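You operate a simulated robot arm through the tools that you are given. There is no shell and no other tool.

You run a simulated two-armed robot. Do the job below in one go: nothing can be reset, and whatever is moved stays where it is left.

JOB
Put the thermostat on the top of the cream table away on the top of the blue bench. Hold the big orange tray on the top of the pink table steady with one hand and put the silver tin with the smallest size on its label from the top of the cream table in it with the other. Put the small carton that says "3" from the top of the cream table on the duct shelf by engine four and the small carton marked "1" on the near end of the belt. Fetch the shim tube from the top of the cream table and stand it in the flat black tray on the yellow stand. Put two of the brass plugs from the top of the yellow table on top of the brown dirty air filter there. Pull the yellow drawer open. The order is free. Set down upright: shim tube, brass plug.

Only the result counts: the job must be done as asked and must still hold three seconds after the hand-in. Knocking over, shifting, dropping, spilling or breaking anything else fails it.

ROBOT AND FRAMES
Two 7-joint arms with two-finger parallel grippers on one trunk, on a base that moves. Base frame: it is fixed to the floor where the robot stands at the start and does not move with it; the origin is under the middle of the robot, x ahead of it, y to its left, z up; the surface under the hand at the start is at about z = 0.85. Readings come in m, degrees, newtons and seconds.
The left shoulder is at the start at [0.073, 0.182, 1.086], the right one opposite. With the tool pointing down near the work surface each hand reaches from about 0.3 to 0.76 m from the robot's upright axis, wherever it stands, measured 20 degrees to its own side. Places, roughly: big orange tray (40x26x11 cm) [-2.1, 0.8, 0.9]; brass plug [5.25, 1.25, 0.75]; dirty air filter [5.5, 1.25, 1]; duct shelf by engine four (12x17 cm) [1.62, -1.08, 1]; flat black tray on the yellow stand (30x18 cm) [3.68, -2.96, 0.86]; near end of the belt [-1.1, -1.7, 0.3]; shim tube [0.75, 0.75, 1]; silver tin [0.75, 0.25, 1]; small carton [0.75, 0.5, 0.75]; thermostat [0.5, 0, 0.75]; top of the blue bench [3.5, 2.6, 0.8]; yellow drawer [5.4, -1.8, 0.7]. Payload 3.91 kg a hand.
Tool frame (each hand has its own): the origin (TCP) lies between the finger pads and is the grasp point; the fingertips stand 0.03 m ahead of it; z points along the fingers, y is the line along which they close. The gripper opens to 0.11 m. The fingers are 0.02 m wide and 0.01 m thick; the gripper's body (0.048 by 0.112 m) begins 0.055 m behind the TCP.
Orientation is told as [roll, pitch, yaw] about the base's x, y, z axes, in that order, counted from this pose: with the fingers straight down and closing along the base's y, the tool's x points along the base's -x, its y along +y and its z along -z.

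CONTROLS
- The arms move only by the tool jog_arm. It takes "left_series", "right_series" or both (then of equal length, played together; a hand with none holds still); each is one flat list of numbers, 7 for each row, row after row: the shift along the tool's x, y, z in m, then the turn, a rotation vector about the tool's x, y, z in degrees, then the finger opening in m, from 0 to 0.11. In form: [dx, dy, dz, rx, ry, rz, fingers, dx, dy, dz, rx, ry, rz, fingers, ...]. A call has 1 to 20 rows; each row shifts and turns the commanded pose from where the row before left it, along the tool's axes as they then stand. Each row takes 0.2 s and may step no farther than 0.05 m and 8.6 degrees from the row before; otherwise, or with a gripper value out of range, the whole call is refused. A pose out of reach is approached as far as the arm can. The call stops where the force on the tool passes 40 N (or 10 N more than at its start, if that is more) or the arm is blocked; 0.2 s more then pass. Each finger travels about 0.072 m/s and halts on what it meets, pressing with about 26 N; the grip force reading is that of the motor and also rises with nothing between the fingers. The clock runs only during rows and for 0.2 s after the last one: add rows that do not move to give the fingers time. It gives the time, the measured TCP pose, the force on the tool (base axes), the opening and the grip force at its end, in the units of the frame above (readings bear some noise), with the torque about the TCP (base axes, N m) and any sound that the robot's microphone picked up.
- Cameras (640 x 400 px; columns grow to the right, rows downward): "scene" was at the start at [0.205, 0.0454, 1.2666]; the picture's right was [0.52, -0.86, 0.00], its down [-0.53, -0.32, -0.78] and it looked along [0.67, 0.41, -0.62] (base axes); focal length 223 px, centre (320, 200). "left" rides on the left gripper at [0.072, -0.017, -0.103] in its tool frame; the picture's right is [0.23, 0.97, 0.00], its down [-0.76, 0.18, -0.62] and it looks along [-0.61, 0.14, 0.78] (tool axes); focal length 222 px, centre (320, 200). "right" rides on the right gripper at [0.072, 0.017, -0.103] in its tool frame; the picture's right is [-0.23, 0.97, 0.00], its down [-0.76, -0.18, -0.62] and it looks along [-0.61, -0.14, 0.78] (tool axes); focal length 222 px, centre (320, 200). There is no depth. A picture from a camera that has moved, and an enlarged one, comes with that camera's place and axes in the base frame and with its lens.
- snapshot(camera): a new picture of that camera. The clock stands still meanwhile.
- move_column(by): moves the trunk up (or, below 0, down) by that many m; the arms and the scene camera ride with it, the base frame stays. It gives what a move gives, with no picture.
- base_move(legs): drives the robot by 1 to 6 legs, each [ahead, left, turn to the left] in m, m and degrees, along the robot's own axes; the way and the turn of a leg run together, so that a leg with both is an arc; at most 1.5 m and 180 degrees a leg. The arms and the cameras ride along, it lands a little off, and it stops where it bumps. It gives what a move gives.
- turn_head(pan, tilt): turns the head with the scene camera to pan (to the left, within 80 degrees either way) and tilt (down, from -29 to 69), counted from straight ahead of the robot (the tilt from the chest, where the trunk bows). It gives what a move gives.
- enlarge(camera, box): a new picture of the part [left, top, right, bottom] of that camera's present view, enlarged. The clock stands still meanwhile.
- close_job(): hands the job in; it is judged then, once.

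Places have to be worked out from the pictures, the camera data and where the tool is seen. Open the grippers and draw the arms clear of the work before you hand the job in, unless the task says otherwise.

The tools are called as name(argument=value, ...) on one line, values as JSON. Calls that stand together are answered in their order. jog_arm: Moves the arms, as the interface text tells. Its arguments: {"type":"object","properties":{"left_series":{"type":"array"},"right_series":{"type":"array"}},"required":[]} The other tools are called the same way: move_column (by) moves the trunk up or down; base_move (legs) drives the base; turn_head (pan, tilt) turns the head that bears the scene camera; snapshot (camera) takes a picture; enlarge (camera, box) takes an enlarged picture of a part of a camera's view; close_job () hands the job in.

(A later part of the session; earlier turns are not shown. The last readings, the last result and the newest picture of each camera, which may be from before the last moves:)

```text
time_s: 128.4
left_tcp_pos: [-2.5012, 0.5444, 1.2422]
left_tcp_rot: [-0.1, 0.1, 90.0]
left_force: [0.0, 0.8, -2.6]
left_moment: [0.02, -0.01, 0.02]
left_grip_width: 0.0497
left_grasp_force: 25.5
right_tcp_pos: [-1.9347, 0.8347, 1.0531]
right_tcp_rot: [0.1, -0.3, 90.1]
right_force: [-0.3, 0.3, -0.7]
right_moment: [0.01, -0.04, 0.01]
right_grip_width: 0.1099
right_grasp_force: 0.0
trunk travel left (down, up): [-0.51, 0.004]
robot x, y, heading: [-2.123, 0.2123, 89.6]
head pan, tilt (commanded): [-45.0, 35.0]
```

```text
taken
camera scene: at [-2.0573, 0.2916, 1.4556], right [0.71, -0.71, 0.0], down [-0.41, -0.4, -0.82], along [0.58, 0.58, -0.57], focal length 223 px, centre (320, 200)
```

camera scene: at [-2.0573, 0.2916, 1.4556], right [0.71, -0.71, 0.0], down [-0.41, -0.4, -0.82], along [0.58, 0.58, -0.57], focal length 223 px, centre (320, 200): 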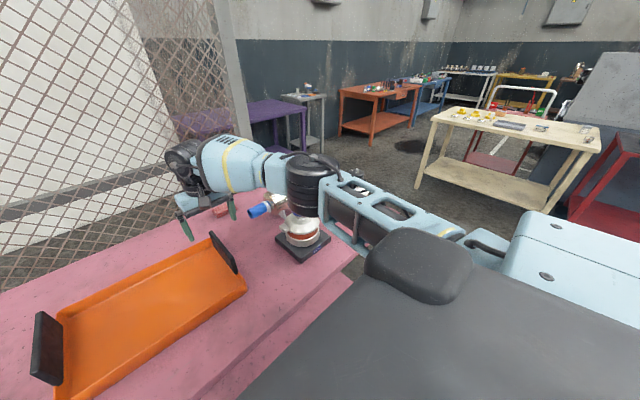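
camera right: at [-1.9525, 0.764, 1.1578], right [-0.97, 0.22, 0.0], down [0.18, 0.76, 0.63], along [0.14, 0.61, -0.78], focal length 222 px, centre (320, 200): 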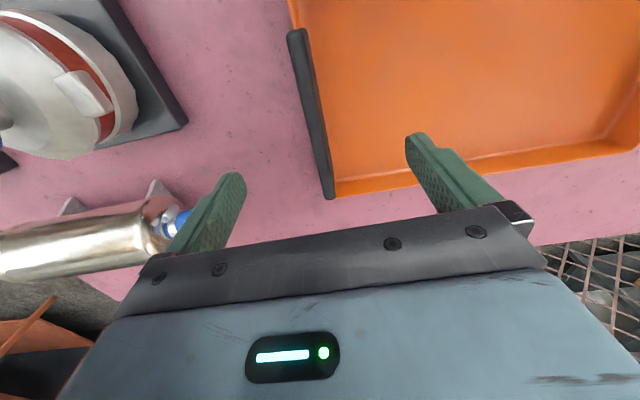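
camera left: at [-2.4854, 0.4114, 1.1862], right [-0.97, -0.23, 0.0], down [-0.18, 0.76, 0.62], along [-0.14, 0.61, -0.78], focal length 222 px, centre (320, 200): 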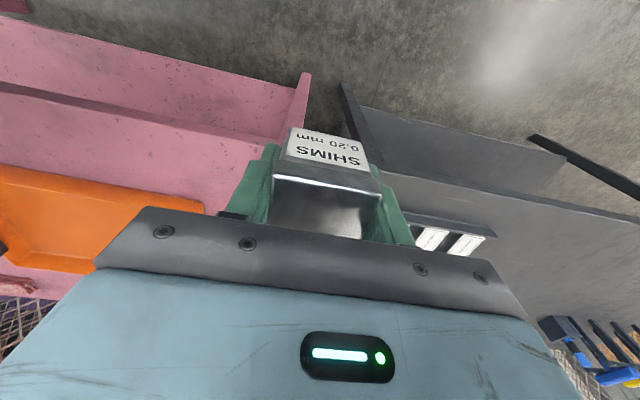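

I enlarge to see whether the elbow drum is above or beside the jar.

enlarge(camera="scene", box=[220, 130, 400, 280])

turn_head(pan=-20, tilt=40)

snapshot(camera="scene")

snapshot(camera="right")

```text
2.67 times, centred on (310, 205) of scene
camera zoom: at [-2.0573, 0.2916, 1.4556], right [0.71, -0.71, 0.0], down [-0.41, -0.4, -0.82], along [0.58, 0.58, -0.57], focal length 594 px, centre (347, 187)
```

zoom: 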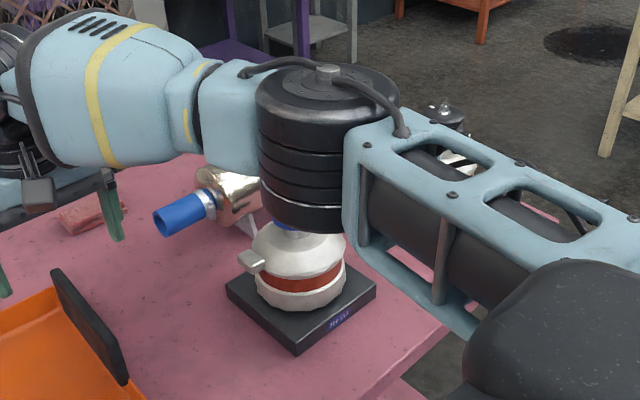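

```text
time_s: 129.3
left_tcp_pos: [-2.5019, 0.5433, 1.2426]
left_tcp_rot: [-0.1, 0.0, 89.9]
left_force: [-0.6, 0.5, -2.1]
left_moment: [-0.02, -0.03, 0.0]
left_grip_width: 0.0499
left_grasp_force: 26.6
right_tcp_pos: [-1.9351, 0.834, 1.0553]
right_tcp_rot: [0.0, -0.3, 90.1]
right_force: [-0.6, -0.6, -0.6]
right_moment: [-0.02, -0.02, 0.0]
right_grip_width: 0.1101
right_grasp_force: 0.1
trunk travel left (down, up): [-0.51, 0.004]
robot x, y, heading: [-2.1174, 0.2188, 89.9]
head pan, tilt (commanded): [-20.0, 40.0]
```

```text
taken
camera scene: at [-2.0908, 0.3085, 1.4482], right [0.94, -0.35, 0.0], down [-0.22, -0.6, -0.77], along [0.26, 0.72, -0.64], focal length 223 px, centre (320, 200)
```

scene: 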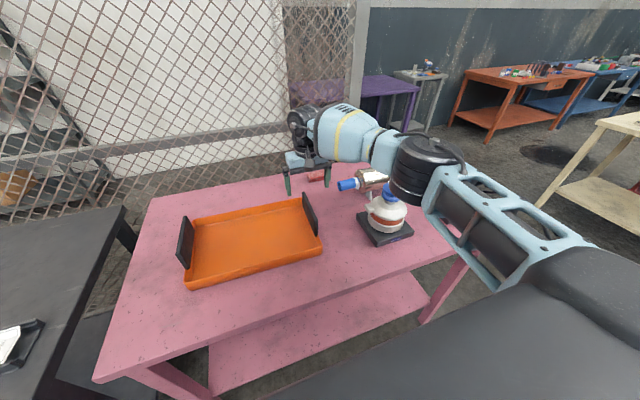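

```text
taken
camera right: at [-1.951, 0.7623, 1.159], right [-0.97, 0.23, 0.0], down [0.18, 0.76, 0.63], along [0.14, 0.61, -0.78], focal length 222 px, centre (320, 200)
```

right: 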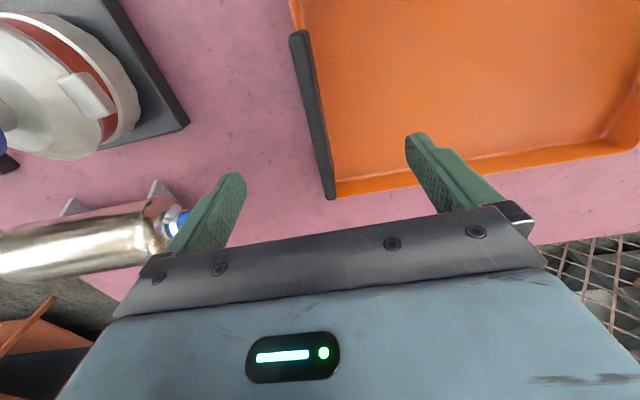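

The elbow drum sits in front of and above the jar (bottom about z = 1.08, jar top about 1.02). I lower the hand half way and check again.

jog_arm(right_series=[0, 0, 0.025, 0, 0, 0, 0.11, 0, 0, 0.025, 0, 0, 0, 0.11])

enlarge(camera="scene", box=[260, 100, 460, 260])

snapshot(camera="right")

```text
time_s: 129.9
left_tcp_pos: [-2.5028, 0.5436, 1.2425]
left_tcp_rot: [-0.1, 0.1, 89.9]
left_force: [0.5, 0.0, -2.6]
left_moment: [0.0, 0.01, 0.01]
left_grip_width: 0.0497
left_grasp_force: 26.0
right_tcp_pos: [-1.9366, 0.8356, 1.0032]
right_tcp_rot: [0.3, -0.2, 90.2]
right_force: [-0.2, 0.0, -0.1]
right_moment: [-0.01, 0.04, 0.0]
right_grip_width: 0.1098
right_grasp_force: 0.0
trunk travel left (down, up): [-0.51, 0.004]
robot x, y, heading: [-2.1208, 0.2123, 89.9]
head pan, tilt (commanded): [-20.0, 40.0]
```

```text
2.50 times, centred on (360, 180) of scene
camera zoom: at [-2.0909, 0.309, 1.4481], right [0.94, -0.34, 0.0], down [-0.22, -0.6, -0.77], along [0.26, 0.72, -0.64], focal length 557 px, centre (220, 250)
```

zoom: 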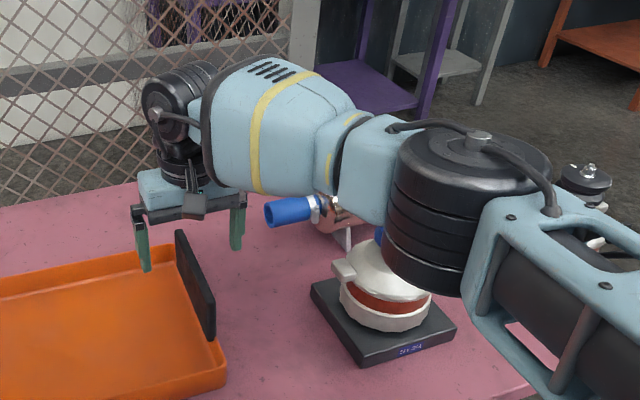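

```text
taken
camera right: at [-1.952, 0.7632, 1.1069], right [-0.97, 0.23, 0.0], down [0.18, 0.76, 0.63], along [0.14, 0.61, -0.78], focal length 222 px, centre (320, 200)
```

right: 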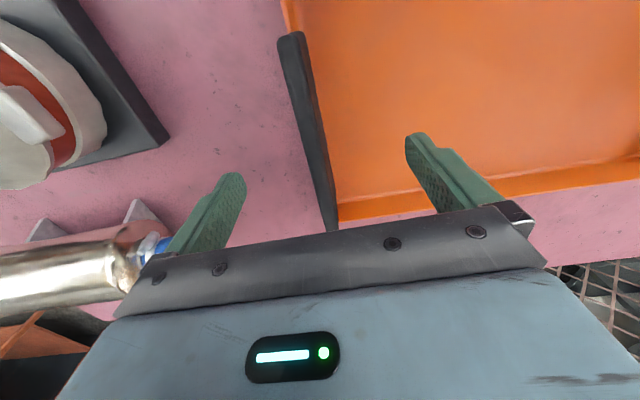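

The elbow is clear of the jar. The plate's centre at y = 0.836 is x ≈ -1.931, turned about -2°. I align, descend to z ≈ 0.945 and partly close, then check centring.

jog_arm(right_series=[0, -0.005, 0.02, 0, 0, 2, 0.11, 0, 0, 0.02, 0, 0, 0, 0.11, 0, 0, 0.017, 0, 0, 0, 0.11, 0, 0, 0, 0, 0, 0, 0.08, 0, 0, 0, 0, 0, 0, 0.06, 0, 0, 0, 0, 0, 0, 0.05, 0, 0, 0, 0, 0, 0, 0.05])

snapshot(camera="right")

enlarge(camera="scene", box=[260, 100, 460, 260])

```text
time_s: 131.5
left_tcp_pos: [-2.502, 0.5446, 1.2443]
left_tcp_rot: [0.0, 0.0, 89.9]
left_force: [-0.2, 1.1, -1.3]
left_moment: [-0.03, 0.02, 0.02]
left_grip_width: 0.0498
left_grasp_force: 26.0
right_tcp_pos: [-1.9298, 0.837, 0.9474]
right_tcp_rot: [0.0, -0.4, 88.1]
right_force: [0.5, -0.2, -0.7]
right_moment: [0.02, -0.01, 0.0]
right_grip_width: 0.0501
right_grasp_force: 0.0
trunk travel left (down, up): [-0.51, 0.004]
robot x, y, heading: [-2.1196, 0.2135, 90.2]
head pan, tilt (commanded): [-20.0, 40.0]
```

```text
taken
camera right: at [-1.9492, 0.7644, 1.0519], right [-0.97, 0.26, 0.0], down [0.2, 0.75, 0.63], along [0.16, 0.61, -0.78], focal length 222 px, centre (320, 200)
```

right: 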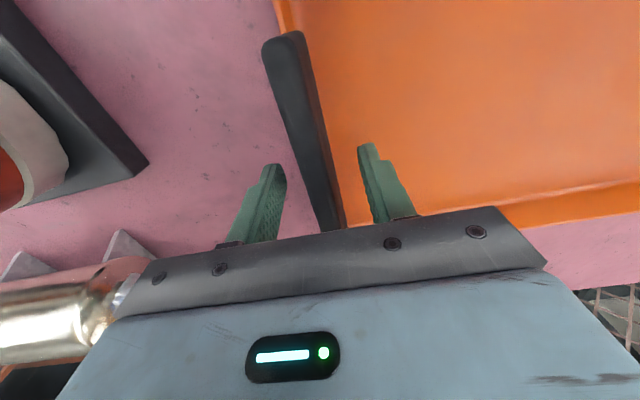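

```text
2.50 times, centred on (360, 180) of scene
camera zoom: at [-2.0909, 0.3086, 1.4482], right [0.94, -0.34, 0.0], down [-0.22, -0.6, -0.77], along [0.26, 0.72, -0.64], focal length 557 px, centre (220, 250)
```

zoom: 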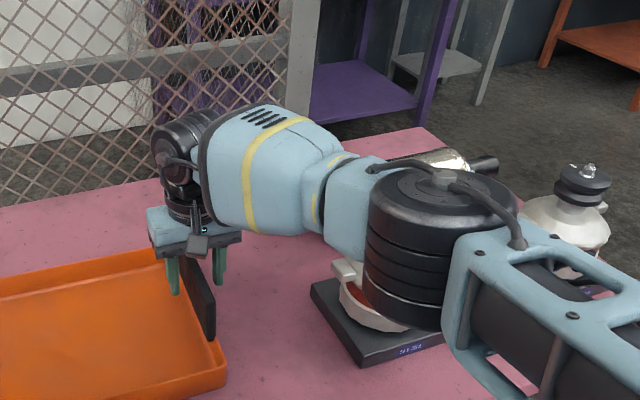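

The plate is centred between the fingers within about a millimetre. I close on it.

jog_arm(right_series=[0, 0, 0, 0, 0, 0, 0.03, 0, 0, 0, 0, 0, 0, 0.015, 0, 0, 0, 0, 0, 0, 0.0, 0, 0, 0, 0, 0, 0, 0.0, 0, 0, 0, 0, 0, 0, 0.0])

snapshot(camera="right")

turn_head(pan=0, tilt=45)

snapshot(camera="scene")

```text
time_s: 132.7
left_tcp_pos: [-2.5024, 0.543, 1.243]
left_tcp_rot: [0.0, 0.0, 89.8]
left_force: [0.4, -0.3, -0.9]
left_moment: [-0.04, -0.02, 0.01]
left_grip_width: 0.0498
left_grasp_force: 26.0
right_tcp_pos: [-1.9311, 0.8363, 0.9487]
right_tcp_rot: [0.0, -0.2, 88.1]
right_force: [-1.9, 0.3, 1.0]
right_moment: [0.05, -0.37, 0.46]
right_grip_width: 0.0121
right_grasp_force: 26.1
trunk travel left (down, up): [-0.51, 0.004]
robot x, y, heading: [-2.118, 0.2118, 89.7]
head pan, tilt (commanded): [-20.0, 40.0]
```

```text
taken
camera right: at [-1.9495, 0.7644, 1.0519], right [-0.97, 0.26, 0.0], down [0.2, 0.75, 0.63], along [0.16, 0.61, -0.78], focal length 222 px, centre (320, 200)
```

right: 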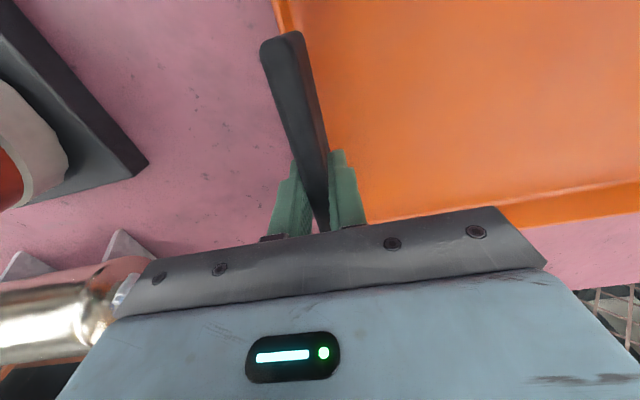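

```text
time_s: 133.6
left_tcp_pos: [-2.5008, 0.5433, 1.2423]
left_tcp_rot: [0.0, 0.0, 89.9]
left_force: [-0.9, 0.5, -2.2]
left_moment: [0.03, 0.03, -0.01]
left_grip_width: 0.0499
left_grasp_force: 26.5
right_tcp_pos: [-1.9306, 0.837, 0.9472]
right_tcp_rot: [0.1, -0.3, 88.0]
right_force: [-1.8, 0.4, 0.0]
right_moment: [0.08, -0.37, 0.46]
right_grip_width: 0.012
right_grasp_force: 25.8
trunk travel left (down, up): [-0.51, 0.004]
robot x, y, heading: [-2.1213, 0.2128, 89.8]
head pan, tilt (commanded): [0.0, 45.0]
```

```text
taken
camera scene: at [-2.1203, 0.3101, 1.4409], right [1.0, 0.0, 0.0], down [0.0, -0.71, -0.71], along [0.0, 0.71, -0.71], focal length 223 px, centre (320, 200)
```

scene: 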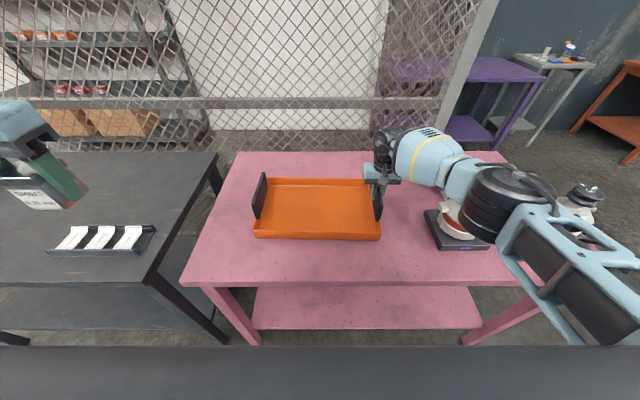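

The plate is held (0.012 m, 26 N) and the tray has not moved. I bring the left hand with the tin over the tray interior at about [-2.21, 0.83].

jog_arm(left_series=[-0.0287, -0.0291, 0.018, 0, 0, 0, 0.03, -0.0287, -0.0291, 0.018, 0, 0, 0, 0.03, -0.0287, -0.0291, 0.018, 0, 0, 0, 0.03, -0.0287, -0.0291, 0.018, 0, 0, 0, 0.03, -0.0287, -0.0291, 0.018, 0, 0, 0, 0.03, -0.0287, -0.0291, 0.018, 0, 0, 0, 0.03, -0.0287, -0.0291, 0.018, 0, 0, 0, 0.03, -0.0287, -0.0291, 0.018, 0, 0, 0, 0.03, -0.0287, -0.0291, 0.018, 0, 0, 0, 0.03, -0.0287, -0.0291, 0.018, 0, 0, 0, 0.03])

snapshot(camera="scene")

snapshot(camera="left")

```text
time_s: 135.8
left_tcp_pos: [-2.3161, 0.7242, 1.0944]
left_tcp_rot: [0.0, 0.0, 89.8]
left_force: [0.1, -0.2, -2.4]
left_moment: [0.01, -0.01, 0.0]
left_grip_width: 0.0496
left_grasp_force: 26.5
left hand out of reach, approached as far as the arm can: row 7, 8, 9, 10
right_tcp_pos: [-1.9295, 0.8362, 0.9489]
right_tcp_rot: [0.1, -0.2, 88.1]
right_force: [1.7, 0.1, 0.9]
right_moment: [0.31, -0.51, 0.12]
right_grip_width: 0.0118
right_grasp_force: 26.0
trunk travel left (down, up): [-0.51, 0.004]
robot x, y, heading: [-2.1207, 0.2132, 89.7]
head pan, tilt (commanded): [0.0, 45.0]
```

```text
taken
camera scene: at [-2.1199, 0.3101, 1.4409], right [1.0, 0.0, 0.0], down [0.0, -0.71, -0.71], along [0.0, 0.71, -0.71], focal length 223 px, centre (320, 200)
```

scene: 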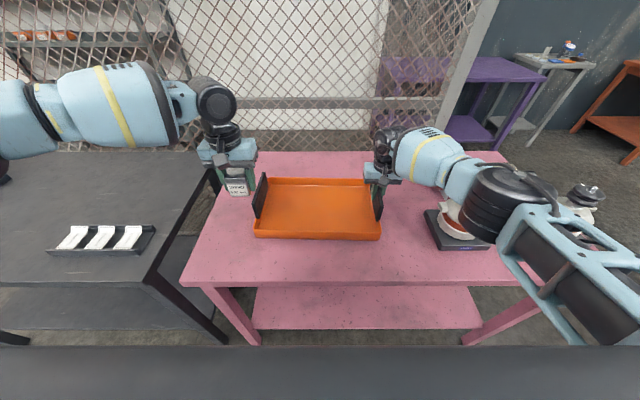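

```text
taken
camera left: at [-2.2984, 0.6509, 1.1969], right [-0.97, -0.23, 0.0], down [-0.18, 0.76, 0.62], along [-0.14, 0.61, -0.78], focal length 222 px, centre (320, 200)
```

left: 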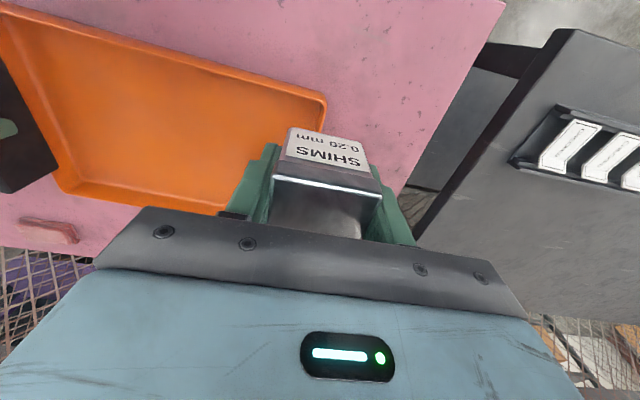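

The left hand stalled at [-2.316, 0.724, 1.094], short of the commanded place. I back the command up and to the left to see how the arm responds before trying another path.

jog_arm(left_series=[0.03, 0.03, -0.01, 0, 0, 0, 0.03, 0.03, 0.03, -0.01, 0, 0, 0, 0.03])

```text
time_s: 136.4
left_tcp_pos: [-2.3745, 0.664, 1.1143]
left_tcp_rot: [0.0, 0.1, 89.9]
left_force: [-0.6, 0.0, -1.5]
left_moment: [0.0, 0.0, -0.02]
left_grip_width: 0.0497
left_grasp_force: 25.5
right_tcp_pos: [-1.9291, 0.836, 0.9482]
right_tcp_rot: [0.1, -0.3, 88.2]
right_force: [0.8, -0.7, -0.4]
right_moment: [-0.2, -0.4, -0.21]
right_grip_width: 0.0118
right_grasp_force: 25.8
trunk travel left (down, up): [-0.51, 0.004]
robot x, y, heading: [-2.1218, 0.2146, 89.7]
head pan, tilt (commanded): [0.0, 45.0]
```

The command tracks the measured pose again. I try a lower, forward-first path: down to z ≈ 1.03 left of the tray, checking that the arm follows.

jog_arm(left_series=[0, 0.01, 0.04, 0, 0, 0, 0.03, 0, 0, 0.04, 0, 0, 0, 0.03, -0.03, 0, 0, 0, 0, 0, 0.03, -0.03, 0, 0, 0, 0, 0, 0.03, -0.03, 0, 0, 0, 0, 0, 0.03, -0.03, 0, 0, 0, 0, 0, 0.03])

snapshot(camera="left")

```text
time_s: 137.8
left_tcp_pos: [-2.3948, 0.7662, 1.0376]
left_tcp_rot: [0.0, -0.1, 89.8]
left_force: [0.0, 0.1, -1.6]
left_moment: [-0.01, 0.0, 0.0]
left_grip_width: 0.0499
left_grasp_force: 26.0
left hand out of reach, approached as far as the arm can: row 6
right_tcp_pos: [-1.9313, 0.8352, 0.9492]
right_tcp_rot: [0.1, -0.2, 88.1]
right_force: [-0.4, 0.9, 1.7]
right_moment: [-0.55, -0.54, 0.18]
right_grip_width: 0.0122
right_grasp_force: 26.5
trunk travel left (down, up): [-0.51, 0.004]
robot x, y, heading: [-2.119, 0.2158, 90.0]
head pan, tilt (commanded): [0.0, 45.0]
```

```text
taken
camera left: at [-2.3774, 0.6934, 1.1393], right [-0.97, -0.23, 0.0], down [-0.18, 0.76, 0.62], along [-0.14, 0.61, -0.78], focal length 222 px, centre (320, 200)
```

left: 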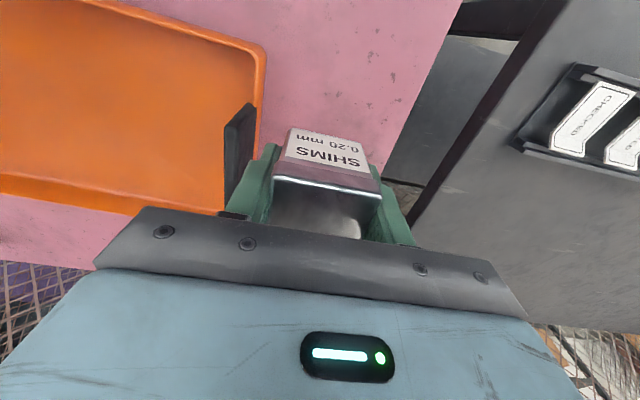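

Reach with the trunk up improves at lower hand heights. I back off to y ≈ 0.65, lower to z ≈ 0.965 (tin bottom about 0.927, above the 0.895 rim), and move sideways in front of the tray.

jog_arm(left_series=[0.039, 0, 0.01, 0, 0, 0, 0.03, 0.039, 0, 0.012, 0, 0, 0, 0.03, 0.038, 0, 0.015, 0, 0, 0, 0.03, 0, 0, 0.018, 0, 0, 0, 0.03, 0, 0, 0.018, 0, 0, 0, 0.03, 0, -0.046, 0, 0, 0, 0, 0.03, 0, -0.046, 0, 0, 0, 0, 0.03, 0, -0.046, 0, 0, 0, 0, 0.03, 0, -0.046, 0, 0, 0, 0, 0.03])

snapshot(camera="left")

snapshot(camera="scene")

```text
time_s: 139.8
left_tcp_pos: [-2.2743, 0.6204, 1.0015]
left_tcp_rot: [0.0, -0.1, 89.9]
left_force: [0.0, 0.2, -0.8]
left_moment: [-0.02, 0.0, 0.03]
left_grip_width: 0.0497
left_grasp_force: 26.3
left hand out of reach, approached as far as the arm can: row 7, 8, 9
right_tcp_pos: [-1.9303, 0.8363, 0.9484]
right_tcp_rot: [0.1, -0.3, 88.1]
right_force: [0.8, 0.0, 1.1]
right_moment: [-0.15, -0.39, 0.15]
right_grip_width: 0.0121
right_grasp_force: 25.7
trunk travel left (down, up): [-0.51, 0.004]
robot x, y, heading: [-2.1185, 0.2132, 90.0]
head pan, tilt (commanded): [0.0, 45.0]
```

```text
taken
camera left: at [-2.2586, 0.5469, 1.1043], right [-0.97, -0.23, 0.0], down [-0.18, 0.76, 0.62], along [-0.14, 0.61, -0.78], focal length 222 px, centre (320, 200)
```

left: 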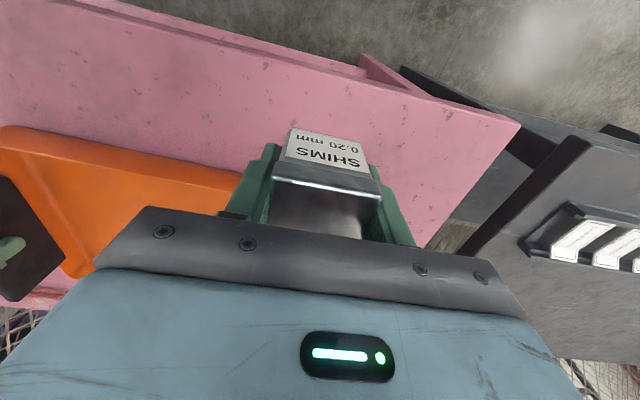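

```text
taken
camera scene: at [-2.1199, 0.3101, 1.441], right [1.0, 0.0, 0.0], down [0.0, -0.71, -0.71], along [0.0, 0.71, -0.71], focal length 223 px, centre (320, 200)
```

scene: 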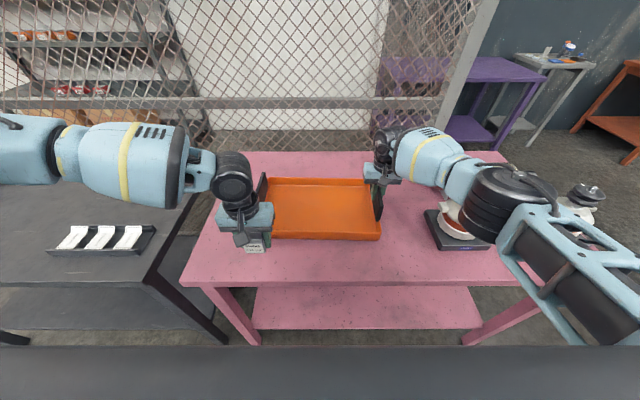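

Moving inward is limited for the left hand in this posture (x ≈ -2.274). I turn the hand about 32° counter-clockwise, which should free the wrist, and try again to move inward.

jog_arm(left_series=[0, 0, 0, 0, 0, -8, 0.03, 0, 0, 0, 0, 0, -8, 0.03, 0, 0, 0, 0, 0, -8, 0.03, 0, 0, 0, 0, 0, -8, 0.03, 0.016, -0.0255, 0.01, 0, 0, 0, 0.03, 0.016, -0.0255, 0.01, 0, 0, 0, 0.03])

```text
time_s: 141.2
left_tcp_pos: [-2.2646, 0.5996, 1.0059]
left_tcp_rot: [-0.3, 0.0, 122.0]
left_force: [-0.5, 0.3, -1.6]
left_moment: [-0.03, 0.01, 0.03]
left_grip_width: 0.0498
left_grasp_force: 25.7
left hand out of reach, approached as far as the arm can: row 5, 6
right_tcp_pos: [-1.9316, 0.8369, 0.9483]
right_tcp_rot: [0.1, -0.3, 88.1]
right_force: [0.7, 0.2, 1.1]
right_moment: [0.0, -0.47, 0.12]
right_grip_width: 0.0118
right_grasp_force: 25.6
trunk travel left (down, up): [-0.51, 0.004]
robot x, y, heading: [-2.1214, 0.2117, 89.9]
head pan, tilt (commanded): [0.0, 45.0]
```

The raised trunk puts the left arm in a poor posture. I release the tray, raise both hands, and will redo this with the trunk lower, where inward reach is better.

jog_arm(left_series=[0, 0, -0.03, 0, 0, 8, 0.03, 0, 0, -0.03, 0, 0, 8, 0.03, 0, 0, -0.03, 0, 0, 8, 0.03, 0, 0, -0.03, 0, 0, 8, 0.03, 0, 0.03, -0.03, 0, 0, 0, 0.03, 0, 0.03, -0.03, 0, 0, 0, 0.03, 0, 0.03, -0.02, 0, 0, 0, 0.03, 0, 0.03, 0, 0, 0, 0, 0.03, 0, 0.02, 0, 0, 0, 0, 0.03, 0, 0, 0, 0, 0, 0, 0.03], right_series=[0, 0, 0, 0, 0, 0, 0.03, 0, 0, 0, 0, 0, 0, 0.05, 0, 0, 0, 0, 0, 0, 0.07, 0, 0, 0, 0, 0, 0, 0.07, 0, 0, -0.04, 0, 0, 0, 0.07, 0, 0, -0.045, 0, 0, 0, 0.07, 0, 0, -0.045, 0, 0, 0, 0.07, 0, 0, -0.045, 0, 0, 0, 0.07, 0, 0, -0.045, 0, 0, 0, 0.11, 0, 0, -0.04, 0, 0, 0, 0.11])

snapshot(camera="scene")

```text
time_s: 143.4
left_tcp_pos: [-2.4054, 0.6009, 1.2057]
left_tcp_rot: [0.0, -0.1, 89.9]
left_force: [-0.2, -0.6, -3.4]
left_moment: [0.03, 0.0, 0.01]
left_grip_width: 0.0497
left_grasp_force: 26.1
right_tcp_pos: [-1.9314, 0.8345, 1.2104]
right_tcp_rot: [0.1, -0.3, 88.2]
right_force: [0.1, -0.9, 1.4]
right_moment: [0.01, 0.0, 0.0]
right_grip_width: 0.1099
right_grasp_force: 0.0
trunk travel left (down, up): [-0.51, 0.004]
robot x, y, heading: [-2.1185, 0.2136, 89.8]
head pan, tilt (commanded): [0.0, 45.0]
```

```text
taken
camera scene: at [-2.1205, 0.3094, 1.441], right [1.0, 0.0, 0.0], down [0.0, -0.71, -0.71], along [0.0, 0.71, -0.71], focal length 223 px, centre (320, 200)
```

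scene: 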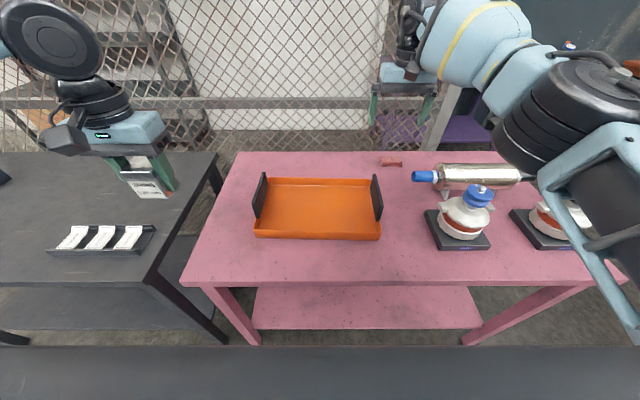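

The tray is unmoved and the jars are upright. I lower the trunk by 0.12 m and shift the base 5 cm left, then look.

move_column(by=-0.12)

base_move(legs=[[0, 0.05, 0]])

jog_arm(left_series=[-0.03, -0.02, 0.01, 0, 0, 0, 0.03, -0.03, -0.02, 0.01, 0, 0, 0, 0.03, -0.03, -0.02, 0.01, 0, 0, 0, 0.03, -0.03, -0.02, 0.01, 0, 0, 0, 0.03, -0.02, -0.02, 0.0, 0, 0, 0, 0.03])

snapshot(camera="scene")

```text
time_s: 144.9
left_tcp_pos: [-2.4054, 0.6, 1.0865]
left_tcp_rot: [0.0, -0.1, 89.9]
left_force: [0.3, 0.5, -2.1]
left_moment: [-0.02, 0.03, -0.01]
left_grip_width: 0.0495
left_grasp_force: 25.7
right_tcp_pos: [-1.9291, 0.8342, 1.0893]
right_tcp_rot: [0.1, -0.4, 88.2]
right_force: [0.5, -0.1, -0.5]
right_moment: [-0.02, 0.02, 0.0]
right_grip_width: 0.1103
right_grasp_force: 0.1
trunk travel left (down, up): [-0.39, 0.124]
robot x, y, heading: [-2.1233, 0.2139, 89.7]
head pan, tilt (commanded): [0.0, 45.0]
```

```text
time_s: 146.0
left_tcp_pos: [-2.4541, 0.6024, 1.0862]
left_tcp_rot: [0.0, 0.0, 89.9]
left_force: [0.1, 0.1, -1.3]
left_moment: [-0.05, 0.02, 0.02]
left_grip_width: 0.0497
left_grasp_force: 26.0
right_tcp_pos: [-1.9795, 0.8361, 1.0881]
right_tcp_rot: [0.1, -0.2, 88.1]
right_force: [0.4, -0.7, 0.7]
right_moment: [0.01, 0.0, 0.01]
right_grip_width: 0.11
right_grasp_force: 0.1
trunk travel left (down, up): [-0.39, 0.124]
robot x, y, heading: [-2.1674, 0.2117, 90.0]
head pan, tilt (commanded): [0.0, 45.0]
```

```text
time_s: 147.2
left_tcp_pos: [-2.3551, 0.7398, 1.0464]
left_tcp_rot: [0.1, 0.1, 89.9]
left_force: [-0.1, 0.0, -1.7]
left_moment: [0.02, -0.01, 0.01]
left_grip_width: 0.0497
left_grasp_force: 25.7
right_tcp_pos: [-1.9785, 0.8354, 1.088]
right_tcp_rot: [0.1, -0.3, 88.0]
right_force: [-0.4, -0.6, 0.0]
right_moment: [-0.02, -0.03, 0.0]
right_grip_width: 0.1099
right_grasp_force: 0.1
trunk travel left (down, up): [-0.39, 0.124]
robot x, y, heading: [-2.1684, 0.2155, 89.6]
head pan, tilt (commanded): [0.0, 45.0]
```

```text
taken
camera scene: at [-2.1683, 0.4142, 1.2997], right [1.0, 0.0, 0.0], down [0.0, -0.71, -0.71], along [0.0, 0.71, -0.71], focal length 223 px, centre (320, 200)
```

scene: 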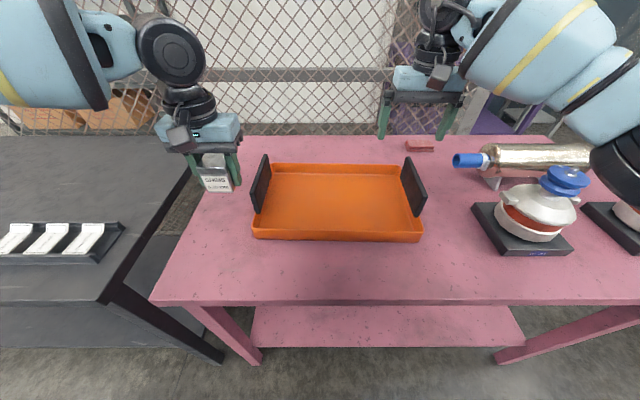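

The left arm follows well now. I test the inward move over the tray interior with the tin bottom at about z = 1.0.

jog_arm(left_series=[-0.015, -0.034, 0, 0, 0, 0, 0.03, -0.015, -0.034, 0, 0, 0, 0, 0.03, -0.015, -0.034, 0, 0, 0, 0, 0.03, -0.015, -0.034, 0, 0, 0, 0, 0.03, 0, 0, 0, 0, 0, 0, 0.03])

snapshot(camera="left")

```text
time_s: 148.4
left_tcp_pos: [-2.3308, 0.7495, 1.0431]
left_tcp_rot: [0.0, -0.1, 89.9]
left_force: [0.2, -0.4, -1.7]
left_moment: [-0.02, -0.01, 0.0]
left_grip_width: 0.0496
left_grasp_force: 26.0
left hand out of reach, approached as far as the arm can: row 1, 2, 3, 4
right_tcp_pos: [-1.9793, 0.834, 1.0897]
right_tcp_rot: [0.0, -0.3, 88.2]
right_force: [0.7, 0.3, 0.3]
right_moment: [-0.02, -0.01, -0.02]
right_grip_width: 0.1102
right_grasp_force: 0.1
trunk travel left (down, up): [-0.39, 0.124]
robot x, y, heading: [-2.1673, 0.2141, 89.8]
head pan, tilt (commanded): [0.0, 45.0]
```

```text
taken
camera left: at [-2.3144, 0.6755, 1.1465], right [-0.97, -0.23, 0.0], down [-0.18, 0.76, 0.62], along [-0.14, 0.61, -0.78], focal length 222 px, centre (320, 200)
```

left: 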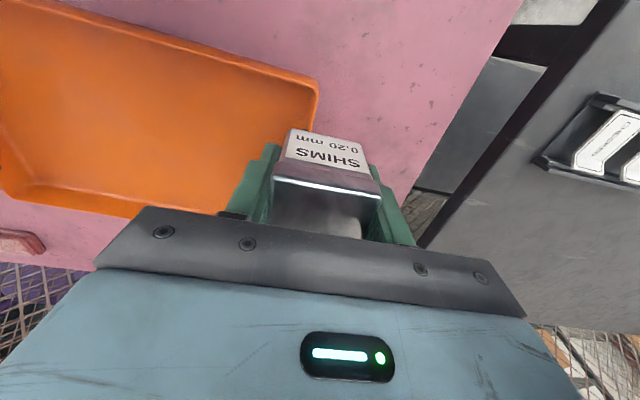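

The left arm's inward reach is limited here (about 0.16 m left of centre), while the right arm can work near the centre line. So I'll set the tin on the free front strip of the pink table, take it with the right hand, and hold the tray's left plate with the left hand instead. First I back off and lower the tin at about [-2.33, 0.645].

jog_arm(left_series=[0.035, 0, 0, 0, 0, 0, 0.03, 0.035, 0, 0, 0, 0, 0, 0.03, 0.035, 0, 0.01, 0, 0, 0, 0.03, 0, 0, 0.04, 0, 0, 0, 0.03, 0, 0, 0.04, 0, 0, 0, 0.03, 0, 0, 0.035, 0, 0, 0, 0.03, 0, 0, 0, 0, 0, 0, 0.03])

snapshot(camera="left")

snapshot(camera="scene")

```text
time_s: 150.0
left_tcp_pos: [-2.3297, 0.6425, 0.9159]
left_tcp_rot: [0.1, -0.1, 89.9]
left_force: [-0.1, 0.1, -1.5]
left_moment: [0.0, -0.01, 0.02]
left_grip_width: 0.0496
left_grasp_force: 26.3
right_tcp_pos: [-1.9774, 0.8343, 1.0888]
right_tcp_rot: [0.1, -0.3, 88.1]
right_force: [-0.5, 1.1, 0.1]
right_moment: [-0.02, -0.01, 0.0]
right_grip_width: 0.11
right_grasp_force: 0.1
trunk travel left (down, up): [-0.39, 0.124]
robot x, y, heading: [-2.1691, 0.2104, 89.7]
head pan, tilt (commanded): [0.0, 45.0]
```

```text
taken
camera left: at [-2.3129, 0.5692, 1.0188], right [-0.97, -0.23, 0.0], down [-0.18, 0.76, 0.62], along [-0.14, 0.61, -0.78], focal length 222 px, centre (320, 200)
```

left: 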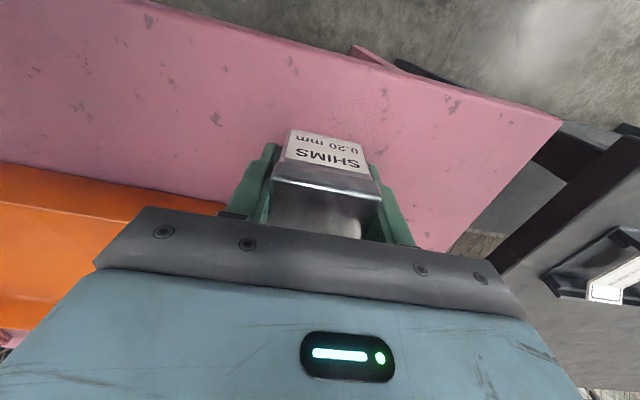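

```text
taken
camera scene: at [-2.1683, 0.4131, 1.2999], right [1.0, 0.0, 0.0], down [0.0, -0.71, -0.71], along [0.0, 0.71, -0.71], focal length 223 px, centre (320, 200)
```

scene: 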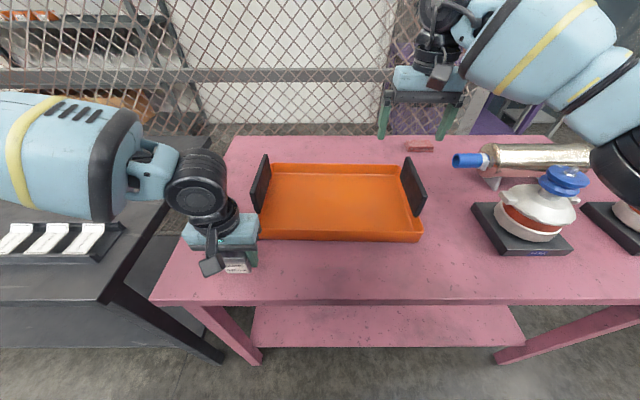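

The tin is over the free front strip. I lower it in small steps onto the table.

jog_arm(left_series=[0, 0, 0.012, 0, 0, 0, 0.03, 0, 0, 0.007, 0, 0, 0, 0.03, 0, 0, 0.004, 0, 0, 0, 0.03, 0, 0, 0.003, 0, 0, 0, 0.03, 0, 0, 0, 0, 0, 0, 0.03])

```text
time_s: 151.2
left_tcp_pos: [-2.3314, 0.6427, 0.891]
left_tcp_rot: [0.0, 0.0, 90.0]
left_force: [0.3, 0.0, -1.1]
left_moment: [0.0, 0.01, 0.03]
left_grip_width: 0.0497
left_grasp_force: 25.7
right_tcp_pos: [-1.979, 0.8346, 1.089]
right_tcp_rot: [0.1, -0.3, 88.1]
right_force: [-0.1, 0.8, 1.1]
right_moment: [0.0, 0.0, -0.01]
right_grip_width: 0.1099
right_grasp_force: 0.0
trunk travel left (down, up): [-0.39, 0.124]
robot x, y, heading: [-2.1678, 0.2147, 90.0]
head pan, tilt (commanded): [0.0, 45.0]
```

No contact yet at z = 0.891. I continue in 2–3 mm steps.

jog_arm(left_series=[0, 0, 0.003, 0, 0, 0, 0.03, 0, 0, 0.002, 0, 0, 0, 0.03, 0, 0, 0, 0, 0, 0, 0.03])

```text
time_s: 152.0
left_tcp_pos: [-2.3297, 0.6426, 0.8854]
left_tcp_rot: [0.0, -0.1, 89.9]
left_force: [-2.6, 0.3, 7.6]
left_moment: [-0.14, 0.0, -0.07]
left_grip_width: 0.0496
left_grasp_force: 26.6
right_tcp_pos: [-1.9787, 0.8352, 1.0887]
right_tcp_rot: [0.1, -0.3, 88.1]
right_force: [0.9, 0.2, -0.2]
right_moment: [0.0, 0.0, 0.0]
right_grip_width: 0.1101
right_grasp_force: 0.0
trunk travel left (down, up): [-0.39, 0.124]
robot x, y, heading: [-2.1701, 0.211, 89.9]
head pan, tilt (commanded): [0.0, 45.0]
```

Contact at z = 0.8855. I open the left hand, rise straight up and move it out to the left; the right hand rises back toward the robot.

jog_arm(left_series=[0, 0, 0, 0, 0, 0, 0.06, 0, 0, 0, 0, 0, 0, 0.09, 0, 0, 0, 0, 0, 0, 0.11, 0, 0, 0, 0, 0, 0, 0.11, 0, 0, -0.04, 0, 0, 0, 0.11, 0, 0, -0.045, 0, 0, 0, 0.11, 0, 0, -0.045, 0, 0, 0, 0.11, 0, 0, -0.045, 0, 0, 0, 0.11, 0, 0.04, 0, 0, 0, 0, 0.11, 0, 0.04, 0, 0, 0, 0, 0.11, 0, 0.04, 0, 0, 0, 0, 0.11], right_series=[0, 0, 0, 0, 0, 0, 0.11, 0.04, 0, 0, 0, 0, 0, 0.11, 0.04, 0, 0, 0, 0, 0, 0.11, 0.04, 0, 0, 0, 0, 0, 0.11, 0.04, 0, 0, 0, 0, 0, 0.11, 0.03, 0, 0, 0, 0, 0, 0.11, 0, 0, 0, 0, 0, 0, 0.11, 0, 0, 0, 0, 0, 0, 0.11, 0, 0, 0, 0, 0, 0, 0.11, 0, 0, 0, 0, 0, 0, 0.11, 0, 0, 0, 0, 0, 0, 0.11])

base_move(legs=[[0, 0.22, 0]])

snapshot(camera="right")

snapshot(camera="scene")

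```text
time_s: 154.4
left_tcp_pos: [-2.4519, 0.6433, 1.0606]
left_tcp_rot: [0.0, 0.0, 89.8]
left_force: [-0.4, -0.8, -1.0]
left_moment: [0.03, 0.0, -0.02]
left_grip_width: 0.1099
left_grasp_force: 0.0
right_tcp_pos: [-1.9857, 0.645, 1.0879]
right_tcp_rot: [0.1, -0.3, 88.1]
right_force: [-0.4, 0.2, 0.0]
right_moment: [-0.02, 0.0, 0.01]
right_grip_width: 0.1099
right_grasp_force: 0.0
trunk travel left (down, up): [-0.39, 0.124]
robot x, y, heading: [-2.1696, 0.214, 90.0]
head pan, tilt (commanded): [0.0, 45.0]
```

```text
time_s: 156.9
left_tcp_pos: [-2.6677, 0.6437, 1.0629]
left_tcp_rot: [0.0, 0.0, 89.8]
left_force: [-0.4, -0.1, 0.0]
left_moment: [0.0, -0.02, -0.02]
left_grip_width: 0.11
left_grasp_force: 0.1
right_tcp_pos: [-2.2032, 0.645, 1.0893]
right_tcp_rot: [0.1, -0.3, 88.1]
right_force: [0.4, -1.3, -0.2]
right_moment: [0.04, 0.0, -0.02]
right_grip_width: 0.1101
right_grasp_force: 0.2
trunk travel left (down, up): [-0.39, 0.124]
robot x, y, heading: [-2.3886, 0.2162, 89.6]
head pan, tilt (commanded): [0.0, 45.0]
```

```text
taken
camera right: at [-2.2222, 0.5737, 1.1915], right [-0.97, 0.26, 0.0], down [0.2, 0.75, 0.63], along [0.16, 0.61, -0.78], focal length 222 px, centre (320, 200)
```

right: 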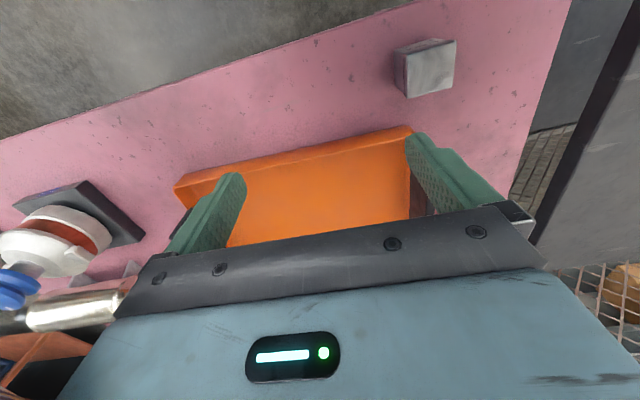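

```text
taken
camera scene: at [-2.387, 0.4141, 1.2998], right [1.0, 0.0, 0.0], down [0.0, -0.71, -0.71], along [0.0, 0.71, -0.71], focal length 223 px, centre (320, 200)
```

scene: 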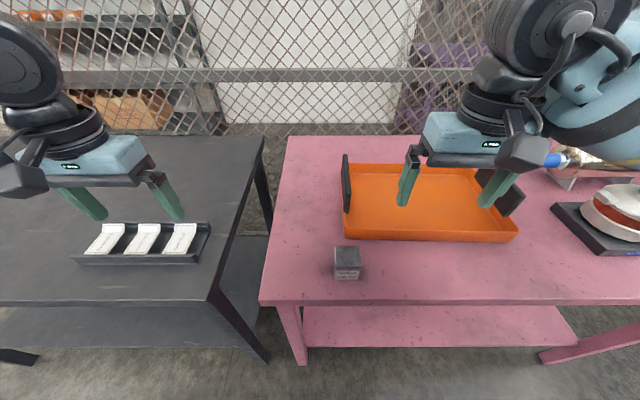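

The tin stands free at about [-2.33, 0.643]. I bring the right hand over it.

jog_arm(right_series=[0, 0.032, 0.01, 0, 0, -0.5, 0.11, 0, 0.032, 0.02, 0, 0, -0.5, 0.11, 0, 0.032, 0.02, 0, 0, -0.5, 0.11, 0, 0.031, 0.02, 0, 0, -0.5, 0.11, 0, 0, 0, 0, 0, 0, 0.11])

snapshot(camera="right")

```text
time_s: 158.1
left_tcp_pos: [-2.6688, 0.6437, 1.0606]
left_tcp_rot: [0.0, 0.0, 89.8]
left_force: [-0.1, 0.0, -0.1]
left_moment: [0.0, 0.01, 0.01]
left_grip_width: 0.1098
left_grasp_force: 0.1
right_tcp_pos: [-2.3298, 0.6479, 1.0191]
right_tcp_rot: [0.2, -0.4, 90.0]
right_force: [-0.2, 0.0, -0.5]
right_moment: [0.0, 0.0, -0.02]
right_grip_width: 0.11
right_grasp_force: 0.1
trunk travel left (down, up): [-0.39, 0.124]
robot x, y, heading: [-2.3874, 0.2124, 89.7]
head pan, tilt (commanded): [0.0, 45.0]
```

```text
taken
camera right: at [-2.3455, 0.5758, 1.1227], right [-0.97, 0.23, 0.0], down [0.18, 0.76, 0.63], along [0.14, 0.61, -0.78], focal length 222 px, centre (320, 200)
```

right: 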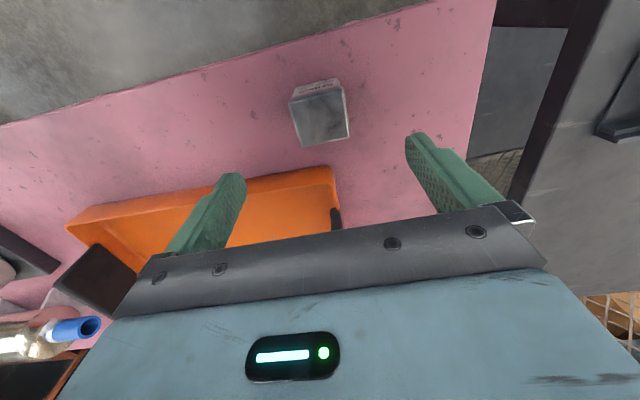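

The tin is centred under the right TCP. I descend to z ≈ 0.887 and close.

jog_arm(right_series=[0, 0, 0.035, 0, 0, 0, 0.11, 0, 0, 0.035, 0, 0, 0, 0.11, 0, 0, 0.035, 0, 0, 0, 0.11, 0, 0, 0.027, 0, 0, 0, 0.11, 0, 0, 0, 0, 0, 0, 0.08, 0, 0, 0, 0, 0, 0, 0.06, 0, 0, 0, 0, 0, 0, 0.03, 0, 0, 0, 0, 0, 0, 0.03, 0, 0, 0, 0, 0, 0, 0.03, 0, 0, 0, 0, 0, 0, 0.03])

```text
time_s: 160.3
left_tcp_pos: [-2.6684, 0.6442, 1.0609]
left_tcp_rot: [0.0, 0.0, 89.8]
left_force: [0.0, -0.4, -0.3]
left_moment: [0.01, -0.01, -0.02]
left_grip_width: 0.1098
left_grasp_force: 0.1
right_tcp_pos: [-2.3325, 0.6479, 0.886]
right_tcp_rot: [0.1, -0.3, 90.1]
right_force: [0.9, 0.3, 0.2]
right_moment: [-0.01, -0.01, 0.01]
right_grip_width: 0.0495
right_grasp_force: 25.7
trunk travel left (down, up): [-0.39, 0.124]
robot x, y, heading: [-2.3881, 0.2127, 89.7]
head pan, tilt (commanded): [0.0, 45.0]
```

The right hand holds the tin (0.0495 m). I lift it and shift the base 0.27 m to the right so the left plate comes before the left hand.

jog_arm(right_series=[0, 0, -0.03, 0, 0, 0, 0.03, 0, 0, -0.04, 0, 0, 0, 0.03, 0, 0, -0.04, 0, 0, 0, 0.03, 0, 0, -0.04, 0, 0, 0, 0.03, 0, 0, -0.04, 0, 0, 0, 0.03])

base_move(legs=[[0, -0.27, 0]])

snapshot(camera="scene")

snapshot(camera="left")

```text
time_s: 161.5
left_tcp_pos: [-2.6678, 0.644, 1.061]
left_tcp_rot: [0.0, 0.0, 89.9]
left_force: [-0.6, 0.3, 0.0]
left_moment: [-0.04, 0.01, 0.02]
left_grip_width: 0.1099
left_grasp_force: 0.1
right_tcp_pos: [-2.3326, 0.6466, 1.0752]
right_tcp_rot: [0.1, -0.3, 90.0]
right_force: [0.0, -0.3, -1.2]
right_moment: [0.0, 0.01, -0.02]
right_grip_width: 0.0499
right_grasp_force: 26.5
trunk travel left (down, up): [-0.39, 0.124]
robot x, y, heading: [-2.3824, 0.2114, 89.8]
head pan, tilt (commanded): [0.0, 45.0]
```

```text
time_s: 164.5
left_tcp_pos: [-2.4026, 0.6427, 1.0612]
left_tcp_rot: [0.0, 0.0, 90.0]
left_force: [0.5, -0.3, 1.0]
left_moment: [-0.01, 0.03, 0.0]
left_grip_width: 0.11
left_grasp_force: 0.0
right_tcp_pos: [-2.0669, 0.6478, 1.0742]
right_tcp_rot: [0.1, -0.3, 90.2]
right_force: [0.2, -0.1, -2.1]
right_moment: [-0.01, 0.0, 0.02]
right_grip_width: 0.0498
right_grasp_force: 26.4
trunk travel left (down, up): [-0.39, 0.124]
robot x, y, heading: [-2.1205, 0.2145, 89.9]
head pan, tilt (commanded): [0.0, 45.0]
```

```text
taken
camera scene: at [-2.1206, 0.414, 1.2998], right [1.0, 0.0, 0.0], down [0.0, -0.71, -0.71], along [0.0, 0.71, -0.71], focal length 223 px, centre (320, 200)
```

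scene: 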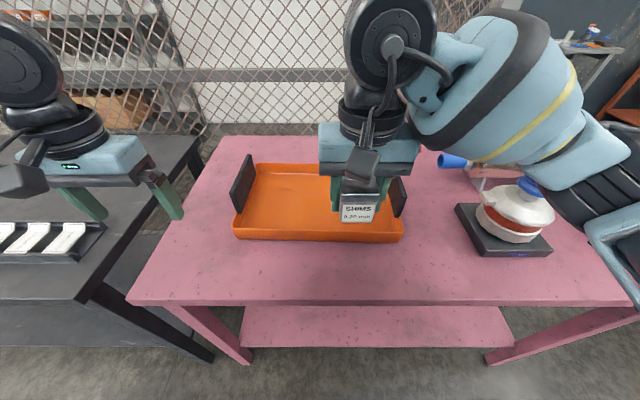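

```text
taken
camera left: at [-2.3859, 0.5695, 1.1639], right [-0.97, -0.23, 0.0], down [-0.18, 0.76, 0.62], along [-0.14, 0.61, -0.78], focal length 222 px, centre (320, 200)
```

left: 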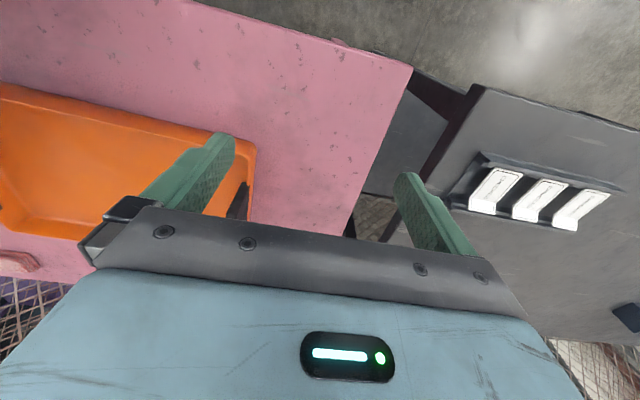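

I bring the left hand down in front of the left plate (open fingers straddling it), then slide it forward around the plate.

jog_arm(left_series=[-0.0057, -0.0289, 0.0303, 0, 0, 0.7, 0.11, -0.0057, -0.0289, 0.0303, 0, 0, 0.7, 0.11, -0.0057, -0.0289, 0.0303, 0, 0, 0.6, 0.11, -0.03, 0, 0, 0, 0, 0, 0.11, -0.03, 0, 0, 0, 0, 0, 0.11, 0, 0, 0, 0, 0, 0, 0.11])

snapshot(camera="left")

```text
time_s: 165.9
left_tcp_pos: [-2.3143, 0.7187, 0.9697]
left_tcp_rot: [0.1, -0.1, 88.0]
left_force: [-0.1, 0.0, 0.6]
left_moment: [0.02, 0.0, 0.0]
left_grip_width: 0.1099
left_grasp_force: 0.2
right_tcp_pos: [-2.0668, 0.647, 1.0762]
right_tcp_rot: [0.1, -0.4, 90.3]
right_force: [0.3, -0.7, -2.4]
right_moment: [0.01, 0.01, 0.01]
right_grip_width: 0.05
right_grasp_force: 25.3
trunk travel left (down, up): [-0.39, 0.124]
robot x, y, heading: [-2.1235, 0.2137, 90.4]
head pan, tilt (commanded): [0.0, 45.0]
```

```text
taken
camera left: at [-2.2989, 0.645, 1.0724], right [-0.98, -0.19, 0.0], down [-0.15, 0.77, 0.62], along [-0.12, 0.61, -0.78], focal length 222 px, centre (320, 200)
```

left: 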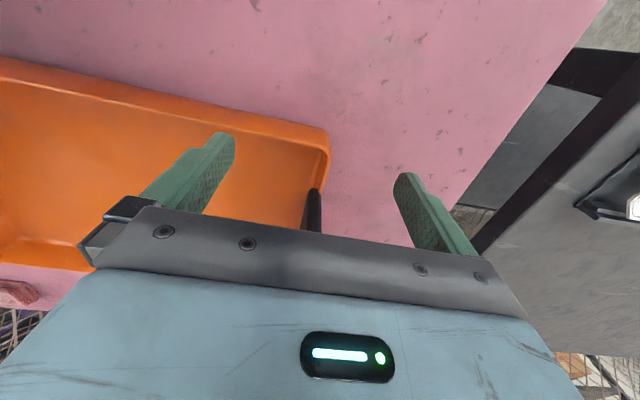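

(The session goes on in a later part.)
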